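You operate a simulated robot arm through the tools that you are given. There is no shell and no other tool.

Carry out the task below with a simulated robot arm. There is one attempt and no reset: what you move stays moved.

Task
Try the three beacons and stand the dead one in the blue Repairs tray.
Fine: switch the other two off again.

Only the result counts: the job must be done as asked and must still hold three seconds after the hand-in. Knocking over, shifting, dropping, spilling or breaking anything else fails it.

Robot
A 6-joint arm with a two-finger gripper, fixed in place. Base frame: the origin is at the foot of the arm, x ahead of it, y to its left, z up; the work surface is at about z = 870. Readings come in mm, degrees, newtons and seconds.
With the tool pointing down near the work surface it reaches from about 140 to 680 mm from the base axis. Its first joint turns from -66.0 to 66.0 degrees. Payload 2.45 kg.
The TCP is the grasp point between the finger pads, 30 mm short of the fingertips. In the tool frame z runs along the fingers and y along their closing line. The gripper opens to 106 mm. The gripper's body begins 79 mm behind the TCP.
Orientation is that of the tool frame in the base frame, as [roll, pitch, yaw] about the fixed x, y, z axes, in that order (R = Rz(yaw) Ry(pitch) Rx(roll)). With the fingers straight down and closing along the base's y, the tool's x points along the base's -x, its y along +y and its z along -z.

Tools
- The arm moves only by the tool drive_tool. Its argument "rows" is a list of rows, each an object (a shift or turn left out is 0, a gripper value left out holds the last) with "rot": the turn, a rotation vector about the base's x, y, z in degrees, a list of three; "xyz": the shift along the base's x, y, z in mm, a list of three; "gripper": the finger opening in mm, from 0 to 106. In form: [{"rot": [ax, ay, az], "xyz": [x, y, z], "gripper": gripper}, ...]. A call has 1 to 20 rows; each row shifts and turns the commanded pose from where the row before left it. Rows are played at 5 a second. More than 50 mm and 8.6 degrees between two rows, or a gripper value outside its range, and nothing of the call is played. A pose out of reach is approached as far as the arm can. The call stops where the force on the tool passes 40 N (or 10 N more than at its start, if that is more) or the arm is blocked; 0.2 s more then pass. The fingers move at their own pace (about 153 mm/s each) and stop on an object; they squeeze with about 25 N. The grip force told is the motor's: it shows also when the fingers shut on nothing. Time passes only in rows, and 0.2 s behind the last, so rows that do not move let the fingers close. The reply holds the time, the measured pose of the TCP, the force on the tool along the base axes, the opening and the grip force, in the units named above and with some noise, with the torque about the TCP (base axes, N m) and any sound that the robot's microphone picked up.
- Cameras (640 x 400 px; columns grow to the right, rows downward): "scene" is fixed at [71.3, 426.9, 1405.6]; the picture's right is [-0.59, -0.81, 0.00], its down [-0.43, 0.31, -0.85] and it looks along [0.68, -0.50, -0.53] (base axes); focal length 224 px, centre (320, 200). "wrist" rides on the gripper at [76, -2, -106] in the tool frame; the picture's right is [0.02, 1.00, 0.00], its down [-0.78, 0.02, -0.62] and it looks along [-0.62, 0.01, 0.78] (tool axes); focal length 247 px, centre (320, 200). There is no depth. A picture from a camera that has moved, and an enlarged one, comes with that camera's place and axes in the base frame and with its lens.
- snapshot(camera): a new picture of that camera. The clock stands still meanwhile.
- zoom(camera, box): a new picture of the part [left, top, right, bottom] of that camera's present view, enlarged. The clock stands still meanwhile.
- job_done(): hands the job in; it is judged then, once.

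Nothing tells you positions but the pictures and the camera data. Unless the task says otherwise, let go and move clear before handing in.

The tools are called after "Request:" as name(argument=value, ...) on one line, values as JSON. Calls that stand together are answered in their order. drive_tool: Moves the arm, as the interface text tells. Its arguments: {"type":"object","properties":{"rows":{"type":"array","items":{"type":"object","properties":{"rot":{"type":"array","items":{"type":"number"}},"xyz":{"type":"array","items":{"type":"number"}},"gripper":{"type":"number"}}}}},"required":["rows"]} The other tools are called the same way: snapshot (camera) takes a picture; zoom (camera, box) takes an enlarged picture of a part of a camera's view; job_done () hands the job in.

At the start:

```text
time_s: 0.0
eef_pos: [257.1, 193.6, 1300.2]
ee_rot: [179.9, 0.0, 180.0]
contact_force: [0.6, -0.7, -0.5]
torque: [0.01, 0.0, 0.0]
finger_gap: 106.2
grip_force: 0.1
```

scene: 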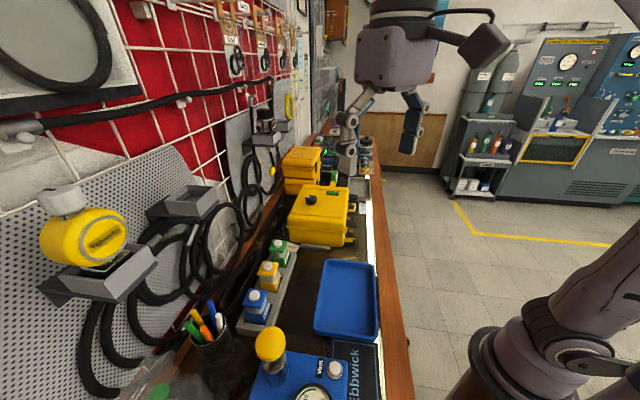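
wrist: 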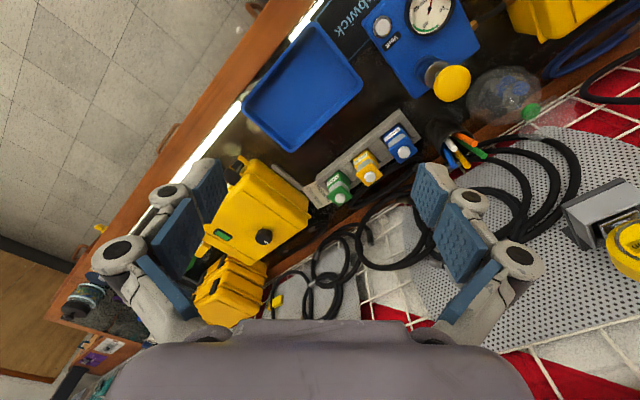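

I see a bench with a rack holding three small beacons (blue, yellow, green), a blue tray, a blue device with a yellow knob, and yellow cases. I'll look closer at these before moving.

Request:
zoom(camera="scene", box=[220, 220, 400, 340])

Request:
zoom(camera="wrist", box=[280, 100, 460, 220])

Request:
zoom(camera="scene", box=[220, 300, 400, 400])

Request:
zoom(camera="wrist", box=[220, 0, 480, 160])

```text
3.33 times, centred on (310, 280) of scene
camera zoom: at [71.3, 426.9, 1405.6], right [-0.59, -0.81, 0.0], down [-0.43, 0.31, -0.85], along [0.68, -0.5, -0.53], focal length 747 px, centre (353, -67)
```

zoom: 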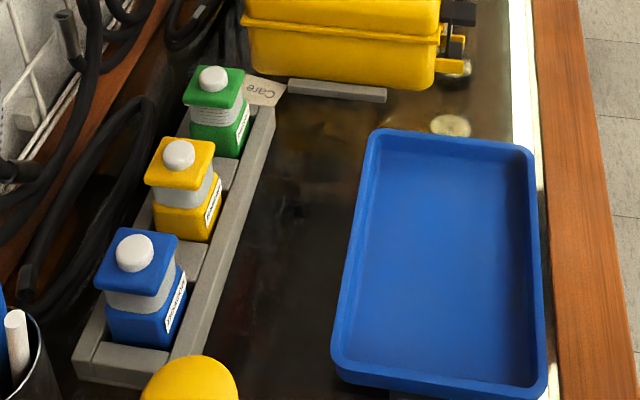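

```text
3.33 times, centred on (370, 160) of wrist
camera zoom: at [181.2, 191.4, 1406.8], right [-0.02, 1.0, 0.0], down [0.78, 0.02, 0.62], along [0.62, 0.01, -0.78], focal length 823 px, centre (153, 333)
```

zoom: 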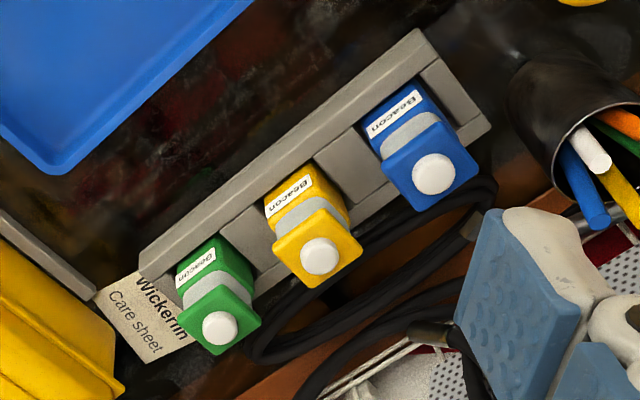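

```text
3.56 times, centred on (310, 350) of scene
camera zoom: at [71.3, 426.9, 1405.6], right [-0.59, -0.81, 0.0], down [-0.43, 0.31, -0.85], along [0.68, -0.5, -0.53], focal length 797 px, centre (356, -333)
```

zoom: 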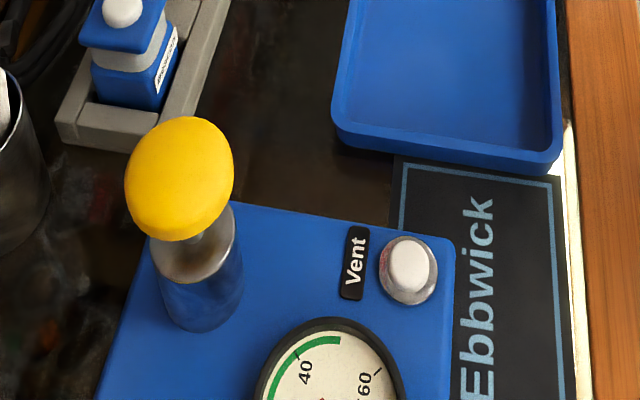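

```text
2.46 times, centred on (350, 80) of wrist
camera zoom: at [181.2, 191.4, 1406.8], right [-0.02, 1.0, 0.0], down [0.78, 0.02, 0.62], along [0.62, 0.01, -0.78], focal length 608 px, centre (246, 495)
```

zoom: 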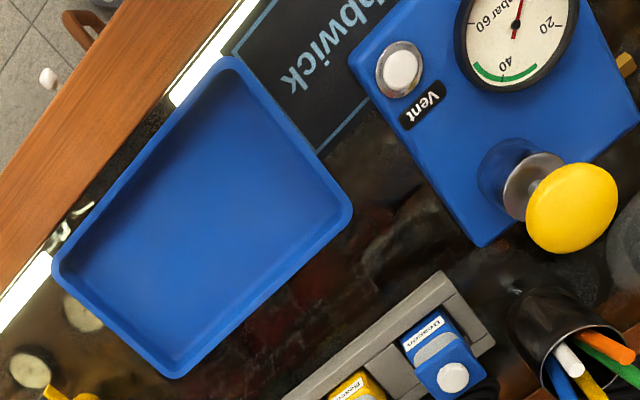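

The three beacons sit in a rack that runs diagonally: blue near (410,363), yellow near (470,303) and green near (529,243), with their button tops around z=960. The blue tray is centred near (315,158). Next I'll turn the wrist 45° to line up with the rack and move in for a closer look, which should also let me read the care sheet.

Request:
drive_tool(rows=[{"rot": [0, 0, 7.5], "xyz": [21, 3, -28]}, {"rot": [0, 0, 7.5], "xyz": [21, 3, -28]}, {"rot": [0, 0, 7.5], "xyz": [21, 3, -28]}, {"rot": [0, 0, 7.5], "xyz": [21, 3, -28]}, {"rot": [0, 0, 7.5], "xyz": [21, 3, -28]}, {"rot": [0, 0, 7.5], "xyz": [21, 3, -28]}, {}])

Request:
snapshot(camera="wrist")

Request:
snapshot(camera="scene")

```text
time_s: 1.6
eef_pos: [380.7, 210.3, 1129.3]
ee_rot: [179.9, 0.0, -134.9]
contact_force: [0.5, 0.1, -0.5]
torque: [0.01, 0.0, -0.01]
finger_gap: 105.9
grip_force: 0.0
```

```text
taken
camera wrist: at [328.5, 155.4, 1236.8], right [-0.72, 0.69, 0.0], down [0.54, 0.57, 0.62], along [0.43, 0.45, -0.78], focal length 247 px, centre (320, 200)
```

wrist: 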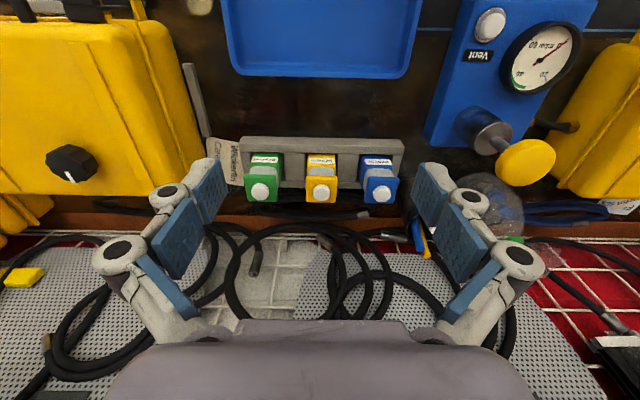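

```text
taken
```

scene: 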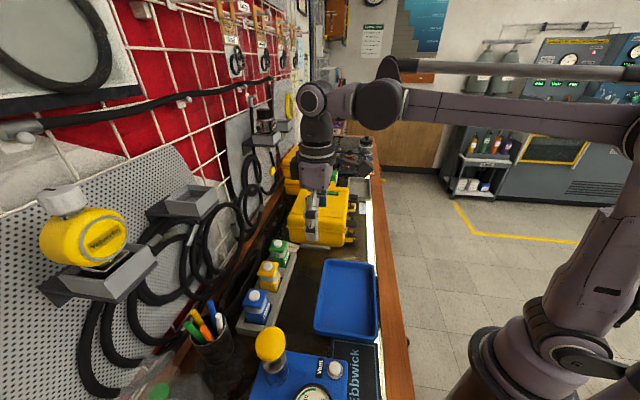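

The camera now looks square-on at the rack. I'll zoom in on the beacons and the care sheet.

Request:
zoom(camera="wrist", box=[230, 125, 420, 215])

Request:
zoom(camera="wrist", box=[180, 120, 260, 200])

Request:
zoom(camera="scene", box=[220, 230, 310, 330])

```text
3.37 times, centred on (325, 170) of wrist
camera zoom: at [328.5, 155.4, 1236.8], right [-0.72, 0.69, 0.0], down [0.54, 0.57, 0.62], along [0.43, 0.45, -0.78], focal length 832 px, centre (303, 301)
```

zoom: 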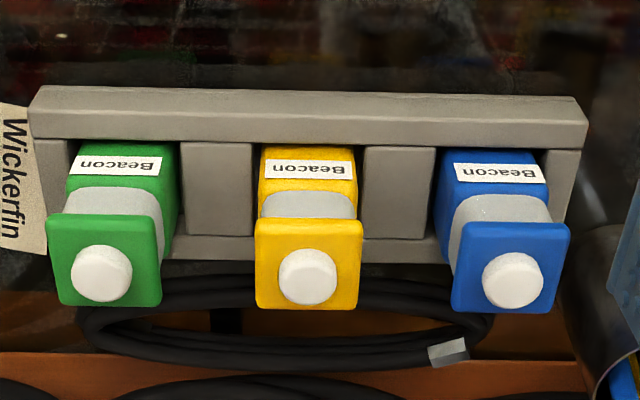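

```text
5.00 times, centred on (220, 160) of wrist
camera zoom: at [328.5, 155.4, 1236.8], right [-0.72, 0.69, 0.0], down [0.54, 0.57, 0.62], along [0.43, 0.45, -0.78], focal length 1235 px, centre (820, 400)
```

zoom: 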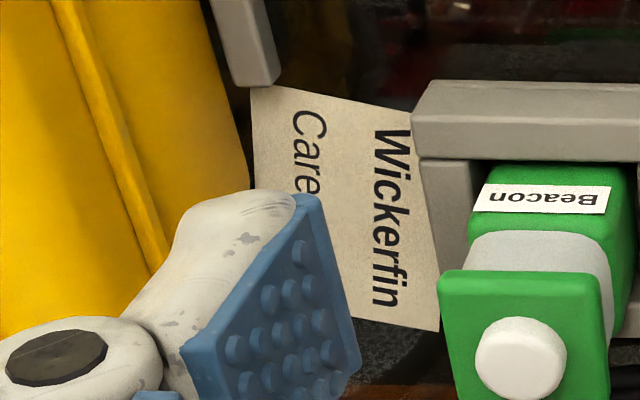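

```text
4.00 times, centred on (265, 280) of scene
camera zoom: at [71.3, 426.9, 1405.6], right [-0.59, -0.81, 0.0], down [-0.43, 0.31, -0.85], along [0.68, -0.5, -0.53], focal length 897 px, centre (540, -120)
```

zoom: 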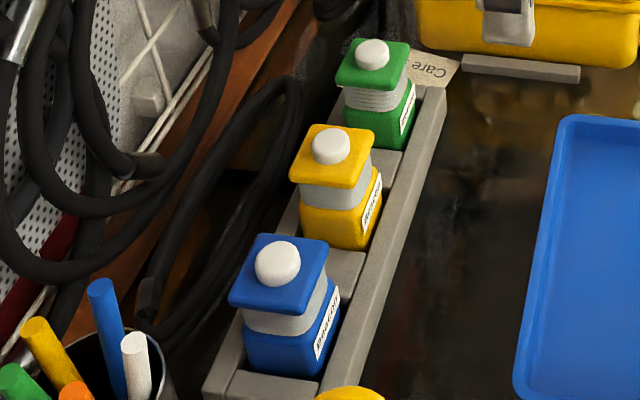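

The lenses all look unlit, each beacon has a white top button, and the care sheet shows only a title. I'll close the fingers and move above the yellow beacon's button at about (470,304).

Request:
drive_tool(rows=[{"gripper": 0, "xyz": [0, 0, 0]}, {"xyz": [22.5, 23.5, -15]}, {"xyz": [22.5, 23.5, -15]}, {"xyz": [22.5, 23.5, -15]}, {"xyz": [22.3, 23.7, -24]}, {}, {}])

Request:
snapshot(camera="wrist")

Request:
snapshot(camera="scene")

```text
time_s: 3.2
eef_pos: [467.4, 306.2, 1064.0]
ee_rot: [180.0, 0.0, -135.0]
contact_force: [-0.6, 0.4, 0.6]
torque: [0.01, 0.01, 0.04]
finger_gap: 0.1
grip_force: 25.3
```

```text
taken
camera wrist: at [414.7, 252.1, 1171.0], right [-0.72, 0.69, 0.0], down [0.54, 0.57, 0.62], along [0.43, 0.45, -0.78], focal length 247 px, centre (320, 200)
```

wrist: 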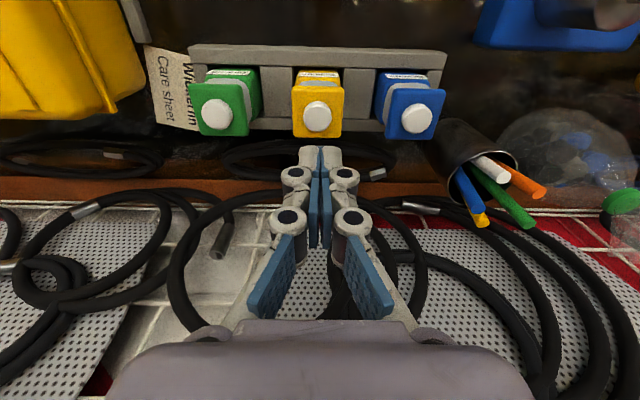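

```text
taken
```

scene: 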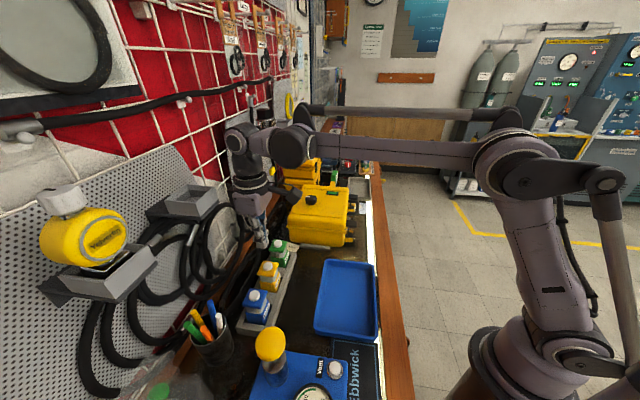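

The fingertips are about 2 mm off the yellow button's centre. I'll shift slightly, lower to just above the button, and check the readings.

Request:
drive_tool(rows=[{"xyz": [1.5, -1.5, -20]}, {"xyz": [0, 0, -20]}, {}, {}])

Request:
zoom(camera="wrist", box=[220, 60, 420, 185])

```text
time_s: 4.2
eef_pos: [470.0, 304.1, 1020.9]
ee_rot: [179.8, 0.0, -135.0]
contact_force: [1.0, 0.4, 0.6]
torque: [-0.03, 0.01, 0.0]
finger_gap: 0.1
grip_force: 24.9
```

```text
3.20 times, centred on (320, 122) of wrist
camera zoom: at [417.7, 249.2, 1128.3], right [-0.72, 0.69, 0.0], down [0.54, 0.57, 0.62], along [0.43, 0.45, -0.78], focal length 790 px, centre (320, 448)
```

zoom: 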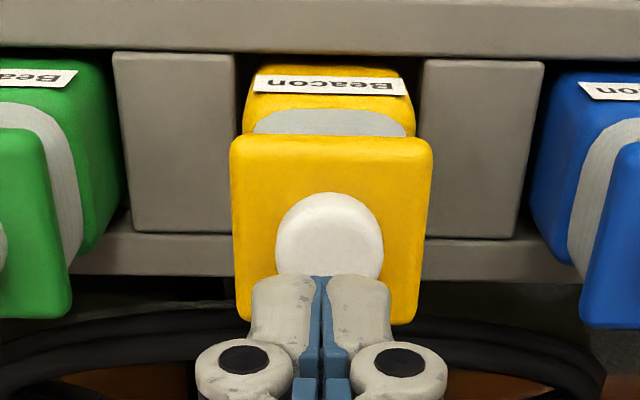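

The fingers are centred over the yellow button. Now I'll lower in small steps until contact and press.

Request:
drive_tool(rows=[{"xyz": [-0.8, 0.8, -10]}, {"xyz": [0, 0, -10]}, {"xyz": [0, 0, -4]}, {"xyz": [0, 0, -3]}, {"xyz": [0, 0, -2]}, {"xyz": [0, 0, -2]}, {}])

```text
time_s: 5.8
eef_pos: [472.3, 305.4, 990.5]
ee_rot: [179.9, 0.1, -134.9]
contact_force: [-0.6, 0.1, 5.0]
torque: [0.01, 0.06, 0.02]
finger_gap: 6.1
grip_force: 25.2
heard: click
```

I heard a click with a light contact of about 5 N. I'll look at the lens now.

Request:
snapshot(camera="scene")

Request:
zoom(camera="wrist", box=[180, 20, 460, 195])

Request:
zoom(camera="scene", box=[220, 220, 310, 330])

```text
taken
```

scene: 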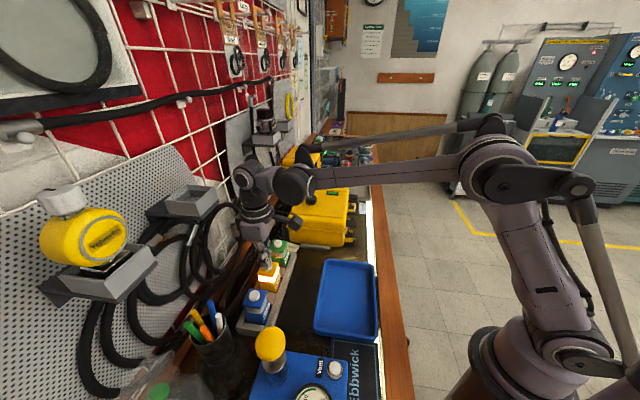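

```text
2.29 times, centred on (320, 108) of wrist
camera zoom: at [420.7, 250.0, 1098.5], right [-0.72, 0.69, 0.0], down [0.54, 0.57, 0.62], along [0.43, 0.45, -0.78], focal length 564 px, centre (320, 411)
```

zoom: 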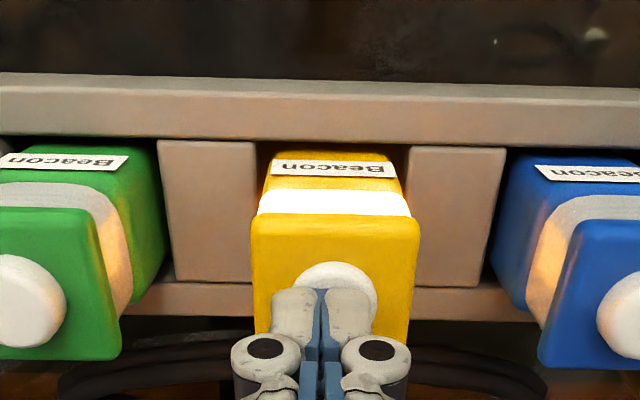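

```text
3.64 times, centred on (265, 275) of scene
camera zoom: at [71.1, 426.9, 1405.6], right [-0.59, -0.81, 0.0], down [-0.43, 0.31, -0.85], along [0.68, -0.5, -0.53], focal length 815 px, centre (520, -73)
```

zoom: 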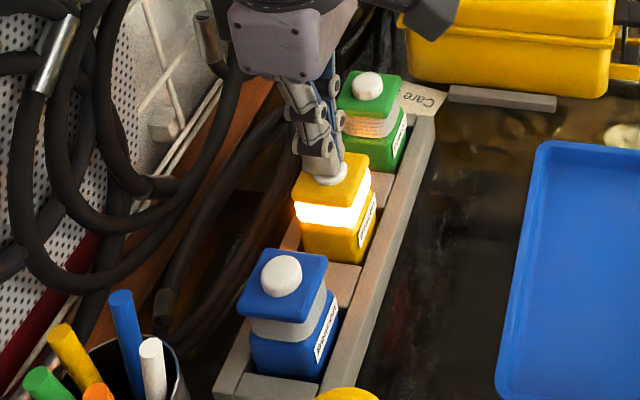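

Pressing the yellow button lit the lens, so that beacon works. I'll lift off and check whether it stays on.

Request:
drive_tool(rows=[{"xyz": [0, 0, 5]}, {"xyz": [0, 0, 15]}, {}, {}, {}])

Request:
zoom(camera="wrist", box=[180, 20, 460, 195])

Request:
zoom(camera="scene", box=[220, 220, 310, 330])

```text
time_s: 7.0
eef_pos: [472.4, 302.8, 1012.0]
ee_rot: [179.9, -0.1, -135.0]
contact_force: [-0.8, 0.2, -0.3]
torque: [0.0, 0.01, 0.0]
finger_gap: 0.0
grip_force: 24.6
```

```text
2.29 times, centred on (320, 108) of wrist
camera zoom: at [421.1, 248.5, 1118.9], right [-0.72, 0.69, 0.0], down [0.54, 0.57, 0.62], along [0.43, 0.45, -0.78], focal length 564 px, centre (320, 411)
```

zoom: 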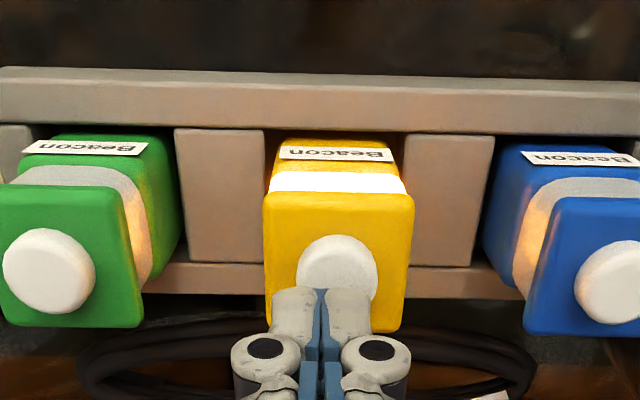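

```text
3.64 times, centred on (265, 275) of scene
camera zoom: at [71.3, 426.9, 1405.6], right [-0.59, -0.81, 0.0], down [-0.43, 0.31, -0.85], along [0.68, -0.5, -0.53], focal length 815 px, centre (520, -73)
```

zoom: 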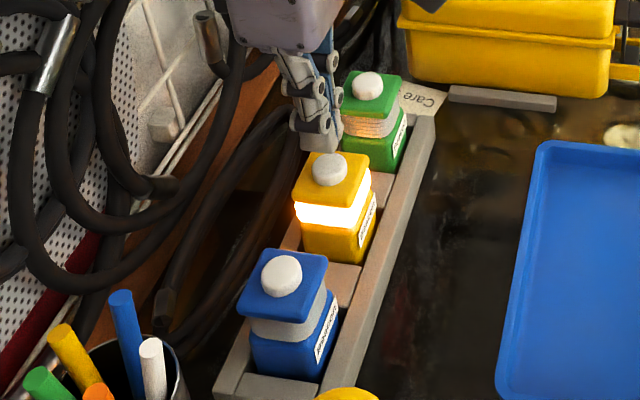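

Yellow stays lit, so the button is a toggle. I'll centre a little better and press again to switch it off.

Request:
drive_tool(rows=[{"xyz": [-2.5, 2.5, -8]}, {"xyz": [0, 0, -5]}, {"xyz": [0, 0, -3]}, {"xyz": [0, 0, -2]}, {"xyz": [0, 0, -2]}, {}])

```text
time_s: 8.4
eef_pos: [470.3, 306.8, 991.6]
ee_rot: [179.9, -0.1, -135.0]
contact_force: [0.1, -1.6, 4.6]
torque: [-0.01, 0.0, 0.03]
finger_gap: 6.1
grip_force: 25.1
heard: click
```

Another click. I'll lift off and check that yellow is dark.

Request:
drive_tool(rows=[{"xyz": [0, 0, 5]}, {"xyz": [0, 0, 15]}, {"xyz": [0, 0, 20]}, {}, {}])

Request:
zoom(camera="wrist", box=[160, 20, 480, 220])

Request:
zoom(camera="scene", box=[220, 220, 310, 330])

```text
time_s: 9.6
eef_pos: [471.6, 306.3, 1031.3]
ee_rot: [179.9, -0.1, -135.0]
contact_force: [-0.4, 0.1, -0.2]
torque: [-0.02, 0.02, 0.01]
finger_gap: 0.1
grip_force: 25.0
```

```text
2.00 times, centred on (320, 120) of wrist
camera zoom: at [419.5, 251.1, 1138.6], right [-0.72, 0.69, 0.0], down [0.54, 0.57, 0.62], along [0.43, 0.45, -0.78], focal length 494 px, centre (320, 360)
```

zoom: 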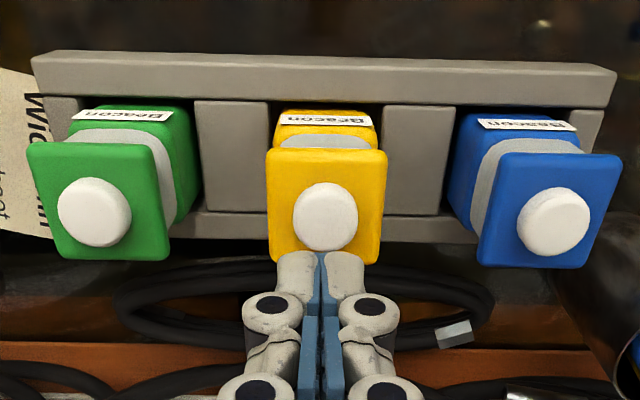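

```text
3.64 times, centred on (265, 275) of scene
camera zoom: at [71.3, 426.9, 1405.6], right [-0.59, -0.81, 0.0], down [-0.43, 0.31, -0.85], along [0.68, -0.5, -0.53], focal length 815 px, centre (520, -73)
```

zoom: 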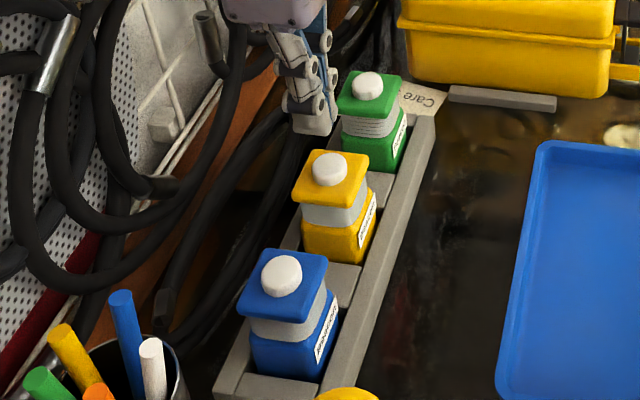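

Yellow is off again. Next I'll move over the green beacon's button.

Request:
drive_tool(rows=[{"xyz": [20, -20, 0]}, {"xyz": [20, -20, 0]}, {"xyz": [20, -20, 0]}, {}, {}])

Request:
zoom(camera="wrist", box=[160, 20, 480, 220])

Request:
snapshot(camera="wrist")

```text
time_s: 10.8
eef_pos: [530.0, 245.9, 1030.9]
ee_rot: [180.0, 0.0, -135.0]
contact_force: [0.0, 0.0, 0.1]
torque: [-0.03, 0.01, 0.0]
finger_gap: 0.3
grip_force: 25.5
```

```text
2.00 times, centred on (320, 120) of wrist
camera zoom: at [478.2, 192.2, 1138.4], right [-0.72, 0.69, 0.0], down [0.54, 0.57, 0.62], along [0.43, 0.45, -0.78], focal length 494 px, centre (320, 360)
```

zoom: 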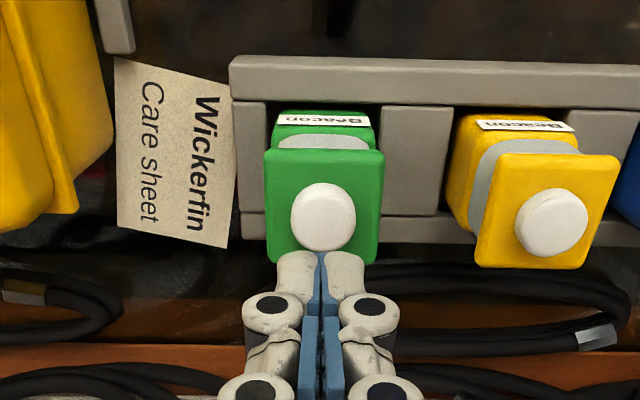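

```text
taken
camera wrist: at [478.2, 192.2, 1138.4], right [-0.72, 0.69, 0.0], down [0.54, 0.57, 0.62], along [0.43, 0.45, -0.78], focal length 247 px, centre (320, 200)
```

wrist: 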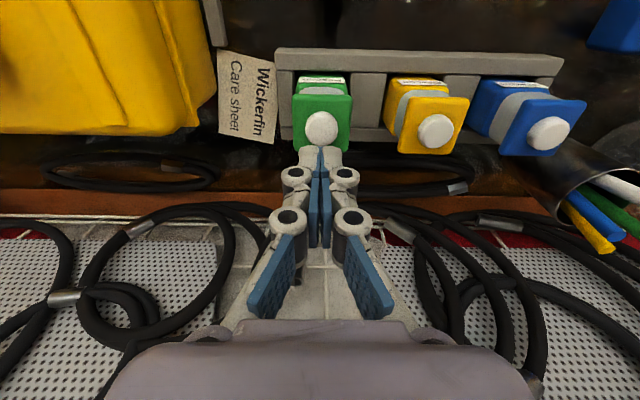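

I'm centred over green's button. Now I'll press it.

Request:
drive_tool(rows=[{"xyz": [0, 0, -15]}, {"xyz": [0, 0, -12]}, {"xyz": [0, 0, -6]}, {"xyz": [0, 0, -3]}, {"xyz": [0, 0, -2]}, {"xyz": [0, 0, -2]}, {}])

Request:
zoom(camera="scene", box=[220, 220, 310, 330])

Request:
zoom(camera="wrist", box=[160, 0, 480, 200])

```text
time_s: 12.4
eef_pos: [530.9, 247.4, 990.9]
ee_rot: [179.9, 0.0, -135.0]
contact_force: [-1.7, 0.9, 5.5]
torque: [0.03, 0.03, -0.02]
finger_gap: 6.0
grip_force: 24.5
heard: click
```

```text
3.64 times, centred on (265, 275) of scene
camera zoom: at [71.1, 426.9, 1405.6], right [-0.59, -0.81, 0.0], down [-0.43, 0.31, -0.85], along [0.68, -0.5, -0.53], focal length 815 px, centre (520, -73)
```

zoom: 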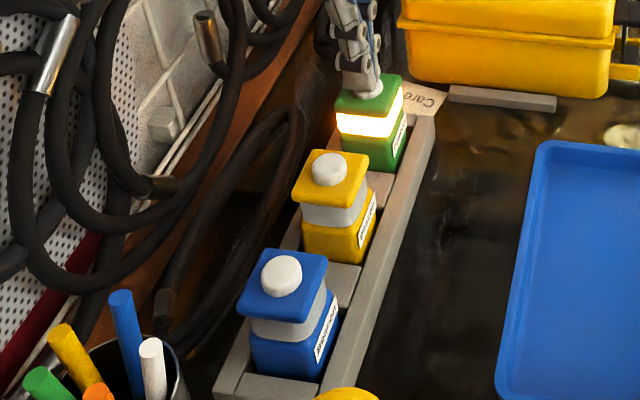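

```text
2.00 times, centred on (320, 100) of wrist
camera zoom: at [479.1, 191.5, 1098.7], right [-0.72, 0.69, 0.0], down [0.54, 0.57, 0.62], along [0.43, 0.45, -0.78], focal length 494 px, centre (320, 400)
```

zoom: 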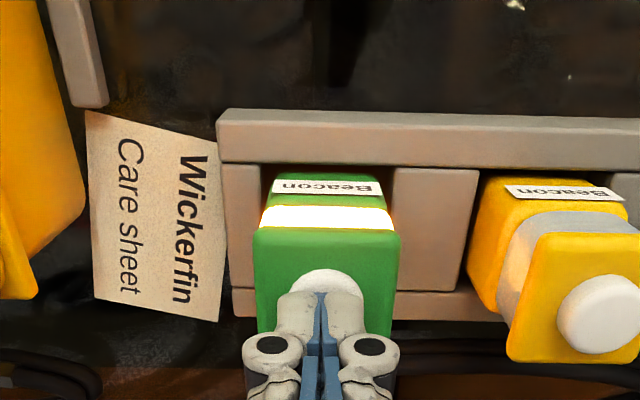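

Green lights too, so it works. I'll lift off, press once more to turn it off, and then check.

Request:
drive_tool(rows=[{"xyz": [0, 0, 5]}, {"xyz": [0, 0, 15]}, {}, {}, {"xyz": [0, 0, -8]}, {"xyz": [0, 0, -5]}, {"xyz": [0, 0, -3]}, {"xyz": [0, 0, -2]}, {"xyz": [0, 0, -2]}, {}])

Request:
zoom(camera="scene", box=[220, 220, 310, 330])

```text
time_s: 14.6
eef_pos: [531.0, 246.7, 992.5]
ee_rot: [179.7, 0.1, -134.9]
contact_force: [-0.6, 0.6, 2.4]
torque: [-0.02, 0.0, -0.02]
finger_gap: 5.9
grip_force: 25.0
heard: click
```

```text
3.64 times, centred on (265, 275) of scene
camera zoom: at [71.2, 426.9, 1405.6], right [-0.59, -0.81, 0.0], down [-0.43, 0.31, -0.85], along [0.68, -0.5, -0.53], focal length 815 px, centre (520, -73)
```

zoom: 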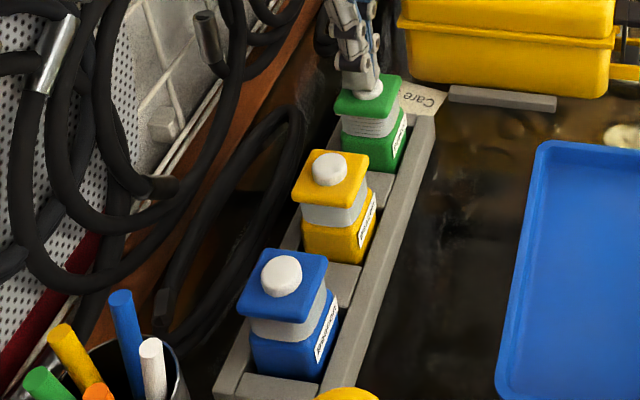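

Green is off again. I'll lift and move over to the blue beacon at a safe height, watching clearance to the wall brackets and pens.

Request:
drive_tool(rows=[{"xyz": [0, 0, 5]}, {"xyz": [0, 0, 35]}, {"xyz": [0, 0, 20]}, {"xyz": [-24, 24, 0]}, {"xyz": [-24, 24, 0]}, {"xyz": [-24, 24, 0]}, {}])

Request:
snapshot(camera="scene")

Request:
snapshot(camera="wrist")

```text
time_s: 16.2
eef_pos: [457.7, 317.5, 1053.1]
ee_rot: [179.9, 0.0, -135.0]
contact_force: [-0.2, -0.4, 0.3]
torque: [-0.01, 0.0, 0.0]
finger_gap: 0.0
grip_force: 25.3
```

```text
taken
```

scene: 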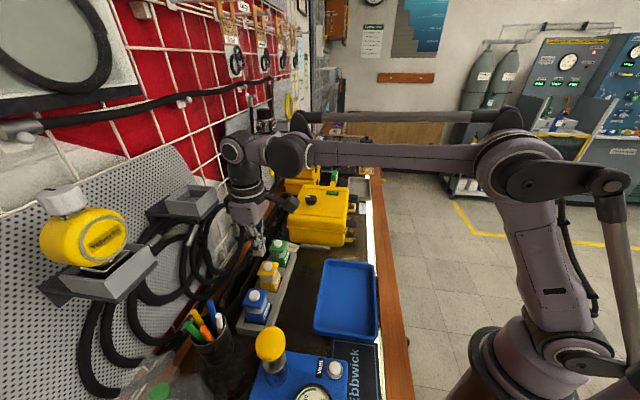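

```text
taken
camera wrist: at [405.5, 264.5, 1160.7], right [-0.72, 0.69, 0.0], down [0.54, 0.57, 0.62], along [0.43, 0.45, -0.78], focal length 247 px, centre (320, 200)
```

wrist: 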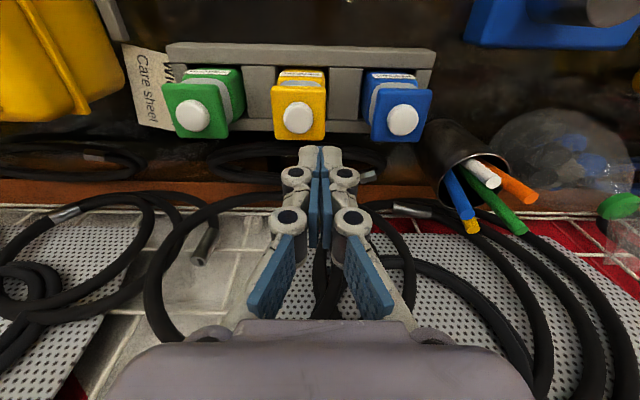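

The wrist joint will pass close to a grey bracket on the wall above the blue beacon. Before descending there, I'll back off and up to measure where that bracket is.

Request:
drive_tool(rows=[{"xyz": [-4.5, -14, 38]}, {"xyz": [-4.5, -14, 38]}, {"xyz": [-4.5, -14, 38]}, {"xyz": [-4.5, -14, 38]}, {"xyz": [-4.5, -14, 38]}, {"xyz": [-4.5, -14, 38]}, {}, {}])

Request:
snapshot(camera="wrist")

Request:
zoom(camera="scene", box=[30, 150, 270, 300])

```text
time_s: 18.0
eef_pos: [420.0, 231.4, 1267.7]
ee_rot: [180.0, 0.1, -135.1]
contact_force: [0.4, 0.6, -0.9]
torque: [0.0, -0.02, 0.02]
finger_gap: 0.1
grip_force: 25.3
out of reach, approached as far as the arm can: row 6
```

```text
taken
camera wrist: at [368.4, 176.9, 1374.6], right [-0.72, 0.69, 0.0], down [0.54, 0.57, 0.62], along [0.43, 0.45, -0.78], focal length 247 px, centre (320, 200)
```

wrist: 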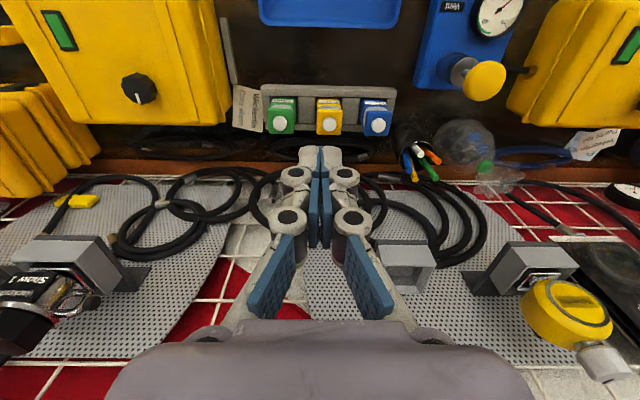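

```text
2.67 times, centred on (150, 225) of scene
camera zoom: at [71.3, 426.9, 1405.6], right [-0.59, -0.81, 0.0], down [-0.43, 0.31, -0.85], along [0.68, -0.5, -0.53], focal length 598 px, centre (773, 133)
```

zoom: 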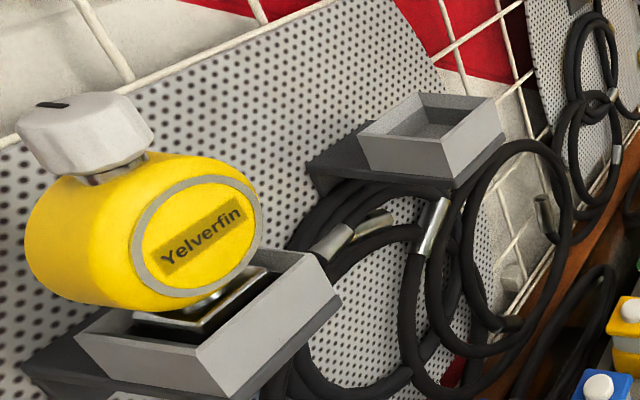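

The bracket is visible from here. I'll zoom in to triangulate its front corners.

Request:
zoom(camera="wrist", box=[350, 210, 510, 310])

Request:
zoom(camera="wrist", box=[230, 70, 450, 190])

```text
4.00 times, centred on (430, 260) of wrist
camera zoom: at [368.4, 176.9, 1374.6], right [-0.72, 0.69, 0.0], down [0.54, 0.57, 0.62], along [0.43, 0.45, -0.78], focal length 988 px, centre (-120, -40)
```

zoom: 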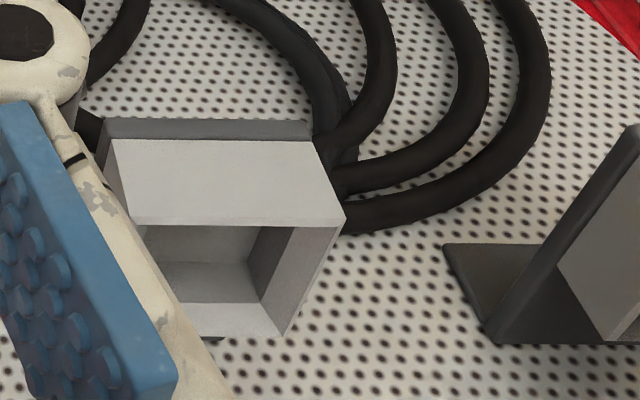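

```text
2.91 times, centred on (340, 130) of wrist
camera zoom: at [368.4, 176.9, 1374.6], right [-0.72, 0.69, 0.0], down [0.54, 0.57, 0.62], along [0.43, 0.45, -0.78], focal length 718 px, centre (262, 404)
```

zoom: 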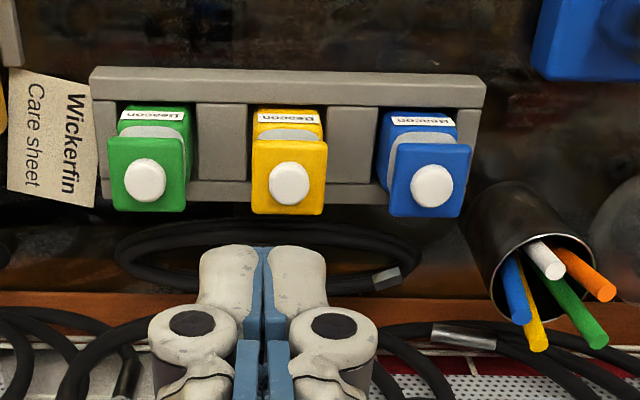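

The bracket's front face sits about 40 mm behind the blue beacon's vertical axis at z≈1215, right where the wrist joint would be. So I'll tilt the tool 15° back toward the robot for the work on blue, turning about the closing axis, and approach that way.

Request:
drive_tool(rows=[{"rot": [3.536, -3.536, 0], "xyz": [0, 5, -30]}, {"rot": [3.536, -3.536, 0], "xyz": [0, 5, -30]}, {"rot": [3.536, -3.536, 0], "xyz": [0, 5, -30]}, {"xyz": [-3, 20, -33]}, {"xyz": [-3, 20, -33]}, {"xyz": [-3, 20, -33]}, {}, {}])

Request:
snapshot(camera="scene")

Request:
snapshot(camera="wrist")

```text
time_s: 19.8
eef_pos: [411.1, 304.9, 1077.3]
ee_rot: [180.0, 15.0, -135.1]
contact_force: [0.1, 0.0, 0.3]
torque: [0.0, 0.0, 0.02]
finger_gap: 0.0
grip_force: 25.3
```

```text
taken
```

scene: 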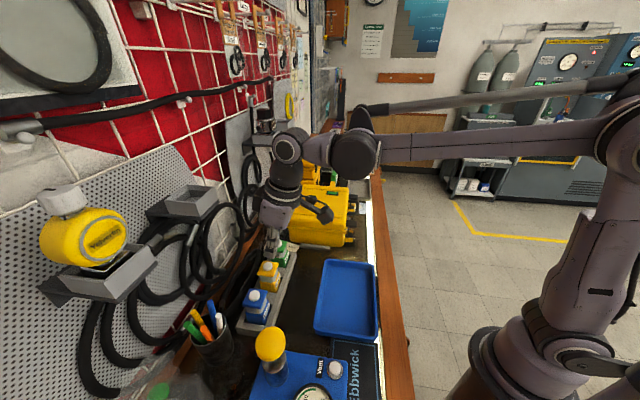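

```text
taken
camera wrist: at [342.8, 232.6, 1160.1], right [-0.72, 0.69, 0.0], down [0.41, 0.43, 0.8], along [0.56, 0.58, -0.6], focal length 247 px, centre (320, 200)
```

wrist: 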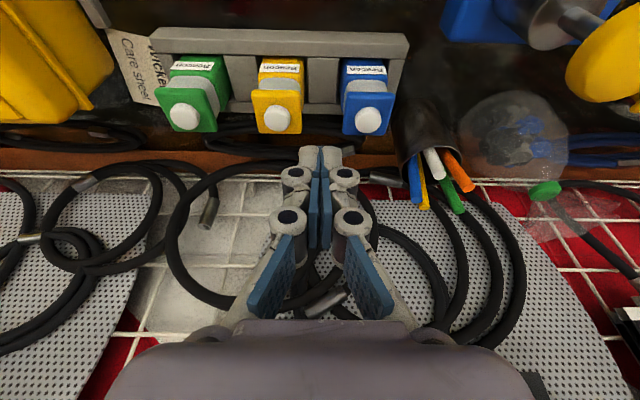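

The tilt keeps the wrist well clear of the bracket. Now I'll move over the blue button, staying about 30 mm above it.

Request:
drive_tool(rows=[{"xyz": [-1.6, 19, -15]}, {"xyz": [-1.6, 19, -15]}, {"xyz": [0, 20, -20]}, {}, {}])

Request:
snapshot(camera="scene")

Request:
snapshot(camera="wrist")

```text
time_s: 21.0
eef_pos: [410.8, 362.0, 1027.0]
ee_rot: [179.9, 15.0, -135.0]
contact_force: [-0.2, -0.2, 0.5]
torque: [0.02, -0.02, 0.01]
finger_gap: 0.0
grip_force: 24.9
```

```text
taken
```

scene: 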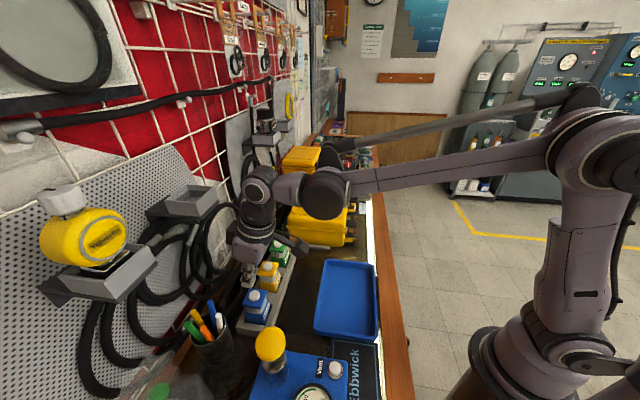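

```text
taken
camera wrist: at [340.9, 290.5, 1110.9], right [-0.72, 0.69, 0.0], down [0.41, 0.43, 0.8], along [0.56, 0.58, -0.6], focal length 247 px, centre (320, 200)
```

wrist: 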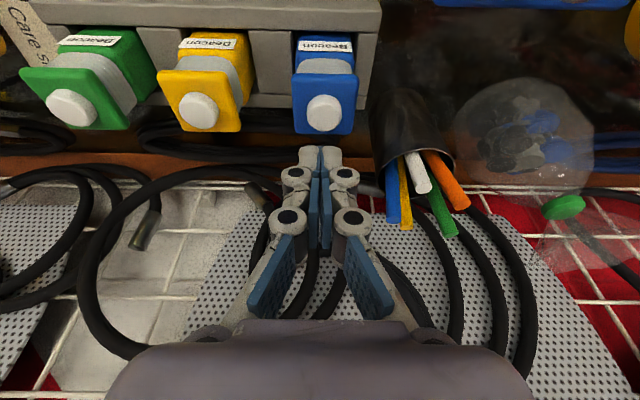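

I'm aligned over the blue button. Now I'll press it gently.

Request:
drive_tool(rows=[{"xyz": [0, 0, -14]}, {"xyz": [0, 0, -10]}, {"xyz": [0, 0, -5]}, {"xyz": [0, 0, -3]}, {"xyz": [0, 0, -2]}, {}])

Request:
zoom(camera="scene", box=[220, 220, 310, 330])

Request:
zoom(camera="wrist", box=[160, 0, 480, 200])

```text
time_s: 22.4
eef_pos: [409.8, 362.8, 993.8]
ee_rot: [179.9, 15.0, -135.0]
contact_force: [0.4, -0.9, 2.6]
torque: [-0.07, 0.02, -0.03]
finger_gap: 6.0
grip_force: 24.8
heard: click
```

```text
3.64 times, centred on (265, 275) of scene
camera zoom: at [71.2, 426.8, 1405.6], right [-0.59, -0.81, 0.0], down [-0.43, 0.31, -0.85], along [0.68, -0.5, -0.53], focal length 815 px, centre (520, -73)
```

zoom: 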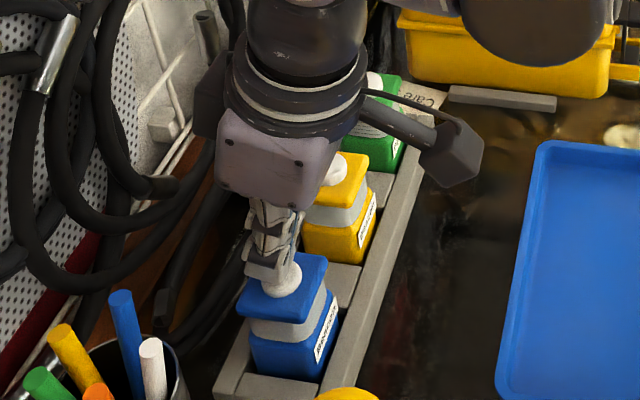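

```text
2.00 times, centred on (320, 100) of wrist
camera zoom: at [340.2, 289.9, 1078.0], right [-0.72, 0.69, 0.0], down [0.41, 0.43, 0.8], along [0.56, 0.58, -0.6], focal length 494 px, centre (320, 400)
```

zoom: 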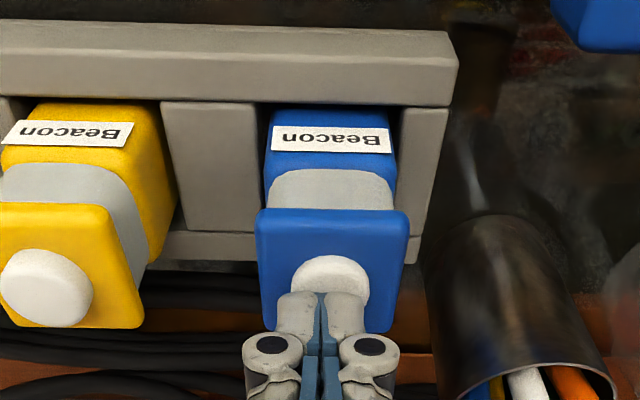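

Blue clicked but did not light. I'll release, wait, and press once more, both to confirm it's dead and to leave its switch as it was.

Request:
drive_tool(rows=[{"xyz": [0, 0, 4]}, {"xyz": [0, 0, 14]}, {}, {}, {}])

Request:
zoom(camera="scene", box=[220, 220, 310, 330])

Request:
drive_tool(rows=[{"xyz": [0, 0, -8]}, {"xyz": [0, 0, -5]}, {"xyz": [0, 0, -3]}, {"xyz": [0, 0, -2]}, {}])

Request:
zoom(camera="scene", box=[220, 220, 310, 330])

```text
time_s: 23.6
eef_pos: [411.8, 363.1, 1011.9]
ee_rot: [179.9, 15.0, -134.9]
contact_force: [-0.4, 0.4, 0.3]
torque: [-0.02, 0.01, -0.01]
finger_gap: 0.0
grip_force: 25.0
```

```text
3.64 times, centred on (265, 275) of scene
camera zoom: at [71.3, 426.9, 1405.6], right [-0.59, -0.81, 0.0], down [-0.43, 0.31, -0.85], along [0.68, -0.5, -0.53], focal length 815 px, centre (520, -73)
```

zoom: 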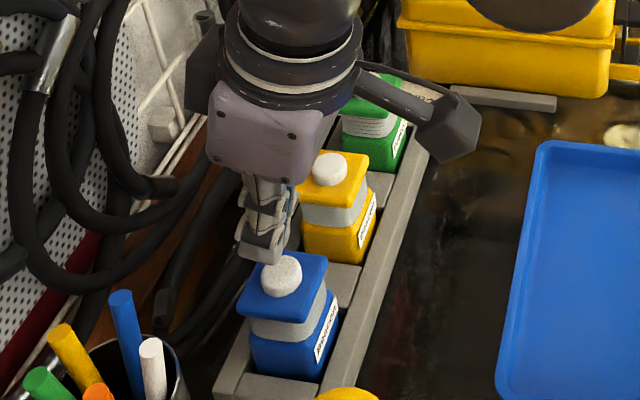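

```text
time_s: 24.8
eef_pos: [410.1, 362.9, 994.4]
ee_rot: [179.9, 15.2, -134.9]
contact_force: [-0.6, 2.4, 4.6]
torque: [0.08, 0.0, -0.03]
finger_gap: 5.9
grip_force: 25.2
heard: click
```

```text
3.64 times, centred on (265, 275) of scene
camera zoom: at [71.2, 426.9, 1405.6], right [-0.59, -0.81, 0.0], down [-0.43, 0.31, -0.85], along [0.68, -0.5, -0.53], focal length 815 px, centre (520, -73)
```

zoom: 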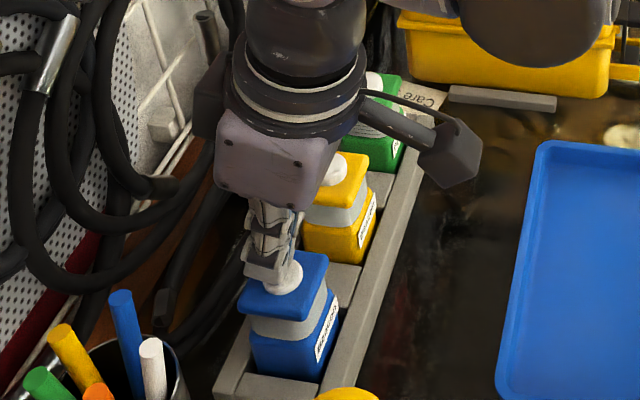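

Blue stayed dark on both presses, so it's the dead one. I'll lift, open the fingers to 75 mm, and check rack heights and alignment before grasping.

Request:
drive_tool(rows=[{"xyz": [0, 0, 5]}, {"xyz": [0, 0, 20]}, {"xyz": [0.9, 4.7, 15], "gripper": 75}, {}, {}, {}])

Request:
snapshot(camera="wrist")

Request:
zoom(camera="scene", box=[230, 250, 300, 330])

Request:
zoom(camera="wrist", box=[220, 20, 420, 145])

```text
time_s: 26.2
eef_pos: [409.3, 367.1, 1034.9]
ee_rot: [179.8, 15.0, -135.0]
contact_force: [-0.3, -0.3, 0.1]
torque: [0.02, -0.02, -0.01]
finger_gap: 75.2
grip_force: 0.0
```

```text
taken
camera wrist: at [340.1, 294.0, 1117.9], right [-0.72, 0.69, 0.0], down [0.41, 0.43, 0.8], along [0.56, 0.58, -0.6], focal length 247 px, centre (320, 200)
```

wrist: 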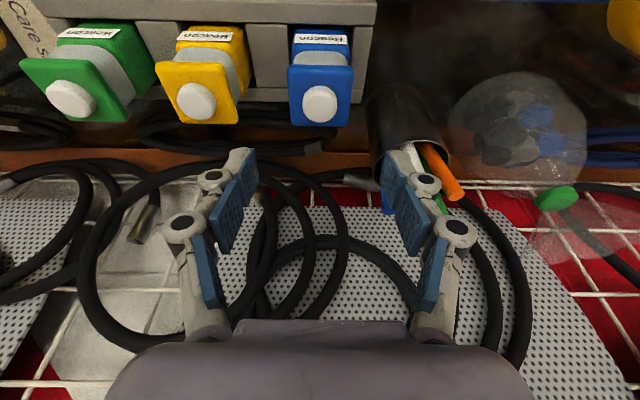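

```text
5.00 times, centred on (265, 290) of scene
camera zoom: at [71.3, 426.9, 1405.6], right [-0.59, -0.81, 0.0], down [-0.43, 0.31, -0.85], along [0.68, -0.5, -0.53], focal length 1121 px, centre (595, -250)
```

zoom: 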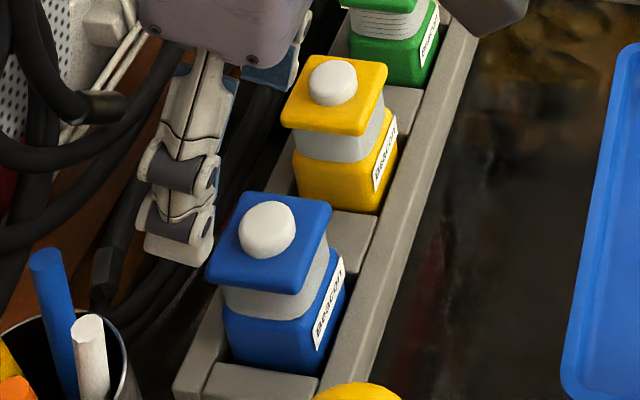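

```text
3.20 times, centred on (320, 82) of wrist
camera zoom: at [340.1, 294.0, 1117.9], right [-0.72, 0.69, 0.0], down [0.41, 0.43, 0.8], along [0.56, 0.58, -0.6], focal length 790 px, centre (320, 576)
```

zoom: 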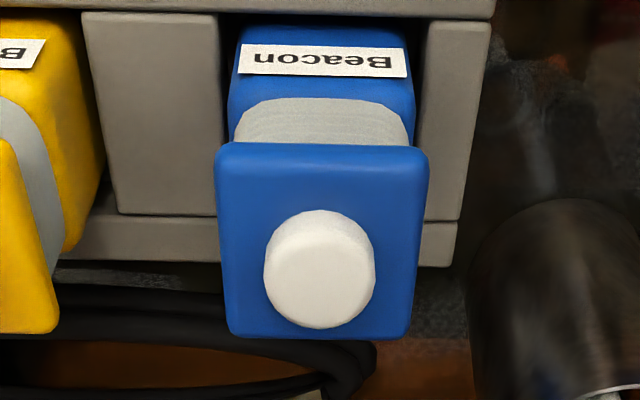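

Everything is centred on blue. The pen cup is near the outer finger, so I'll narrow the opening to 60 mm and descend in steps until the pads are at cap height, with TCP z around 940.

Request:
drive_tool(rows=[{"gripper": 60}, {}, {"xyz": [0, 0, -20]}, {"xyz": [0, 0, -20]}, {"xyz": [0, 0, -15]}, {"xyz": [0, 0, -10]}, {}, {}])

Request:
snapshot(camera="wrist")

Request:
zoom(camera="scene", box=[210, 240, 300, 340])

```text
time_s: 28.0
eef_pos: [411.8, 366.6, 970.7]
ee_rot: [179.8, 15.0, -135.0]
contact_force: [0.3, 0.7, 0.3]
torque: [-0.05, 0.01, 0.0]
finger_gap: 59.9
grip_force: 0.0
```

```text
taken
camera wrist: at [341.7, 294.1, 1054.2], right [-0.72, 0.69, 0.0], down [0.41, 0.43, 0.8], along [0.56, 0.58, -0.6], focal length 247 px, centre (320, 200)
```

wrist: 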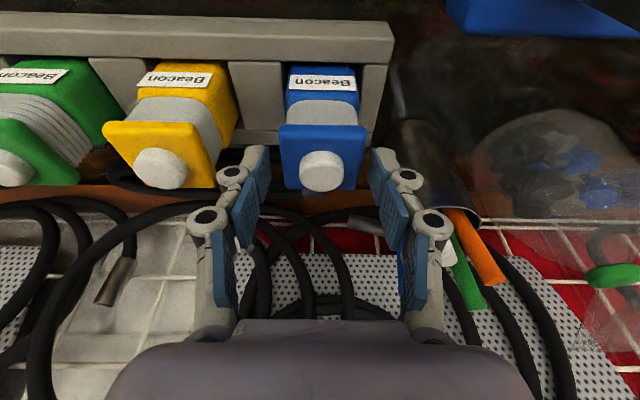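

```text
4.00 times, centred on (255, 290) of scene
camera zoom: at [71.3, 426.9, 1405.6], right [-0.59, -0.81, 0.0], down [-0.43, 0.31, -0.85], along [0.68, -0.5, -0.53], focal length 897 px, centre (580, -160)
```

zoom: 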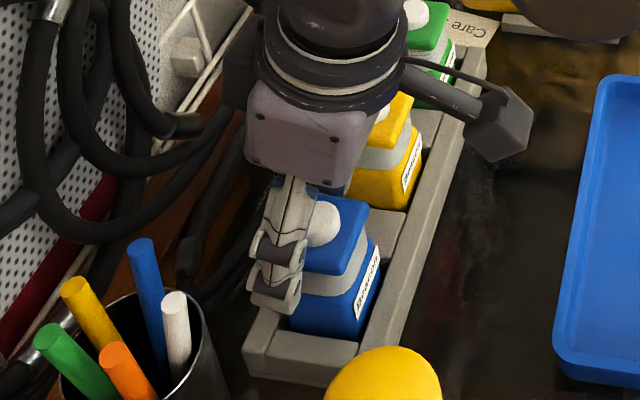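

The beacon is centred between the open fingers and clear of the cup. I'll continue down about 30 mm.

Request:
drive_tool(rows=[{"xyz": [0, 0, -10]}, {"xyz": [0, 0, -8]}, {"xyz": [0, 0, -6]}, {"xyz": [0, 0, -5]}, {}, {}])

Request:
snapshot(camera="wrist")

Request:
zoom(camera="scene", box=[210, 240, 300, 340])

```text
time_s: 29.4
eef_pos: [411.1, 366.6, 941.4]
ee_rot: [179.8, 14.9, -135.1]
contact_force: [0.2, 0.2, -0.1]
torque: [-0.01, 0.04, -0.03]
finger_gap: 60.0
grip_force: 0.1
```

```text
taken
camera wrist: at [342.0, 295.1, 1025.0], right [-0.72, 0.69, 0.0], down [0.41, 0.43, 0.8], along [0.56, 0.58, -0.6], focal length 247 px, centre (320, 200)
```

wrist: 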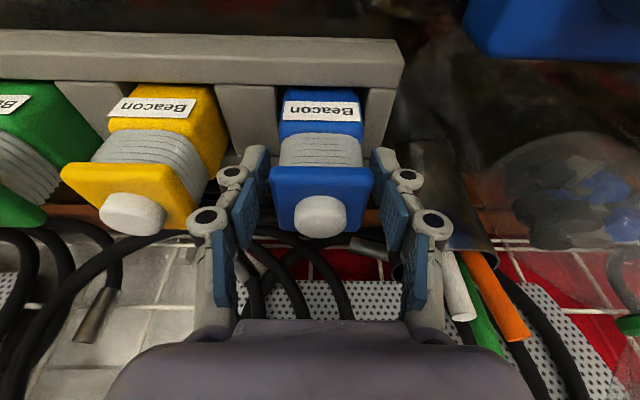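

```text
4.00 times, centred on (255, 290) of scene
camera zoom: at [71.3, 426.9, 1405.6], right [-0.59, -0.81, 0.0], down [-0.43, 0.31, -0.85], along [0.68, -0.5, -0.53], focal length 897 px, centre (580, -160)
```

zoom: 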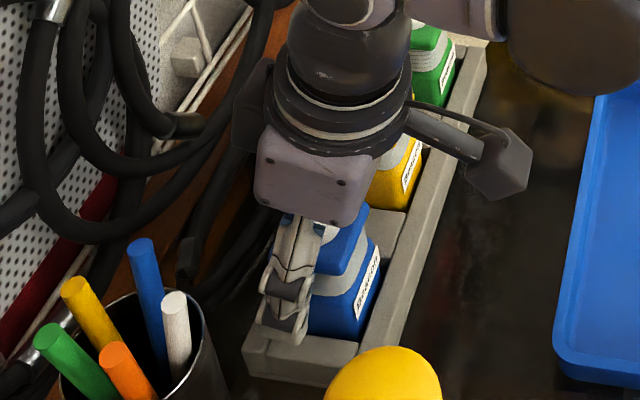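

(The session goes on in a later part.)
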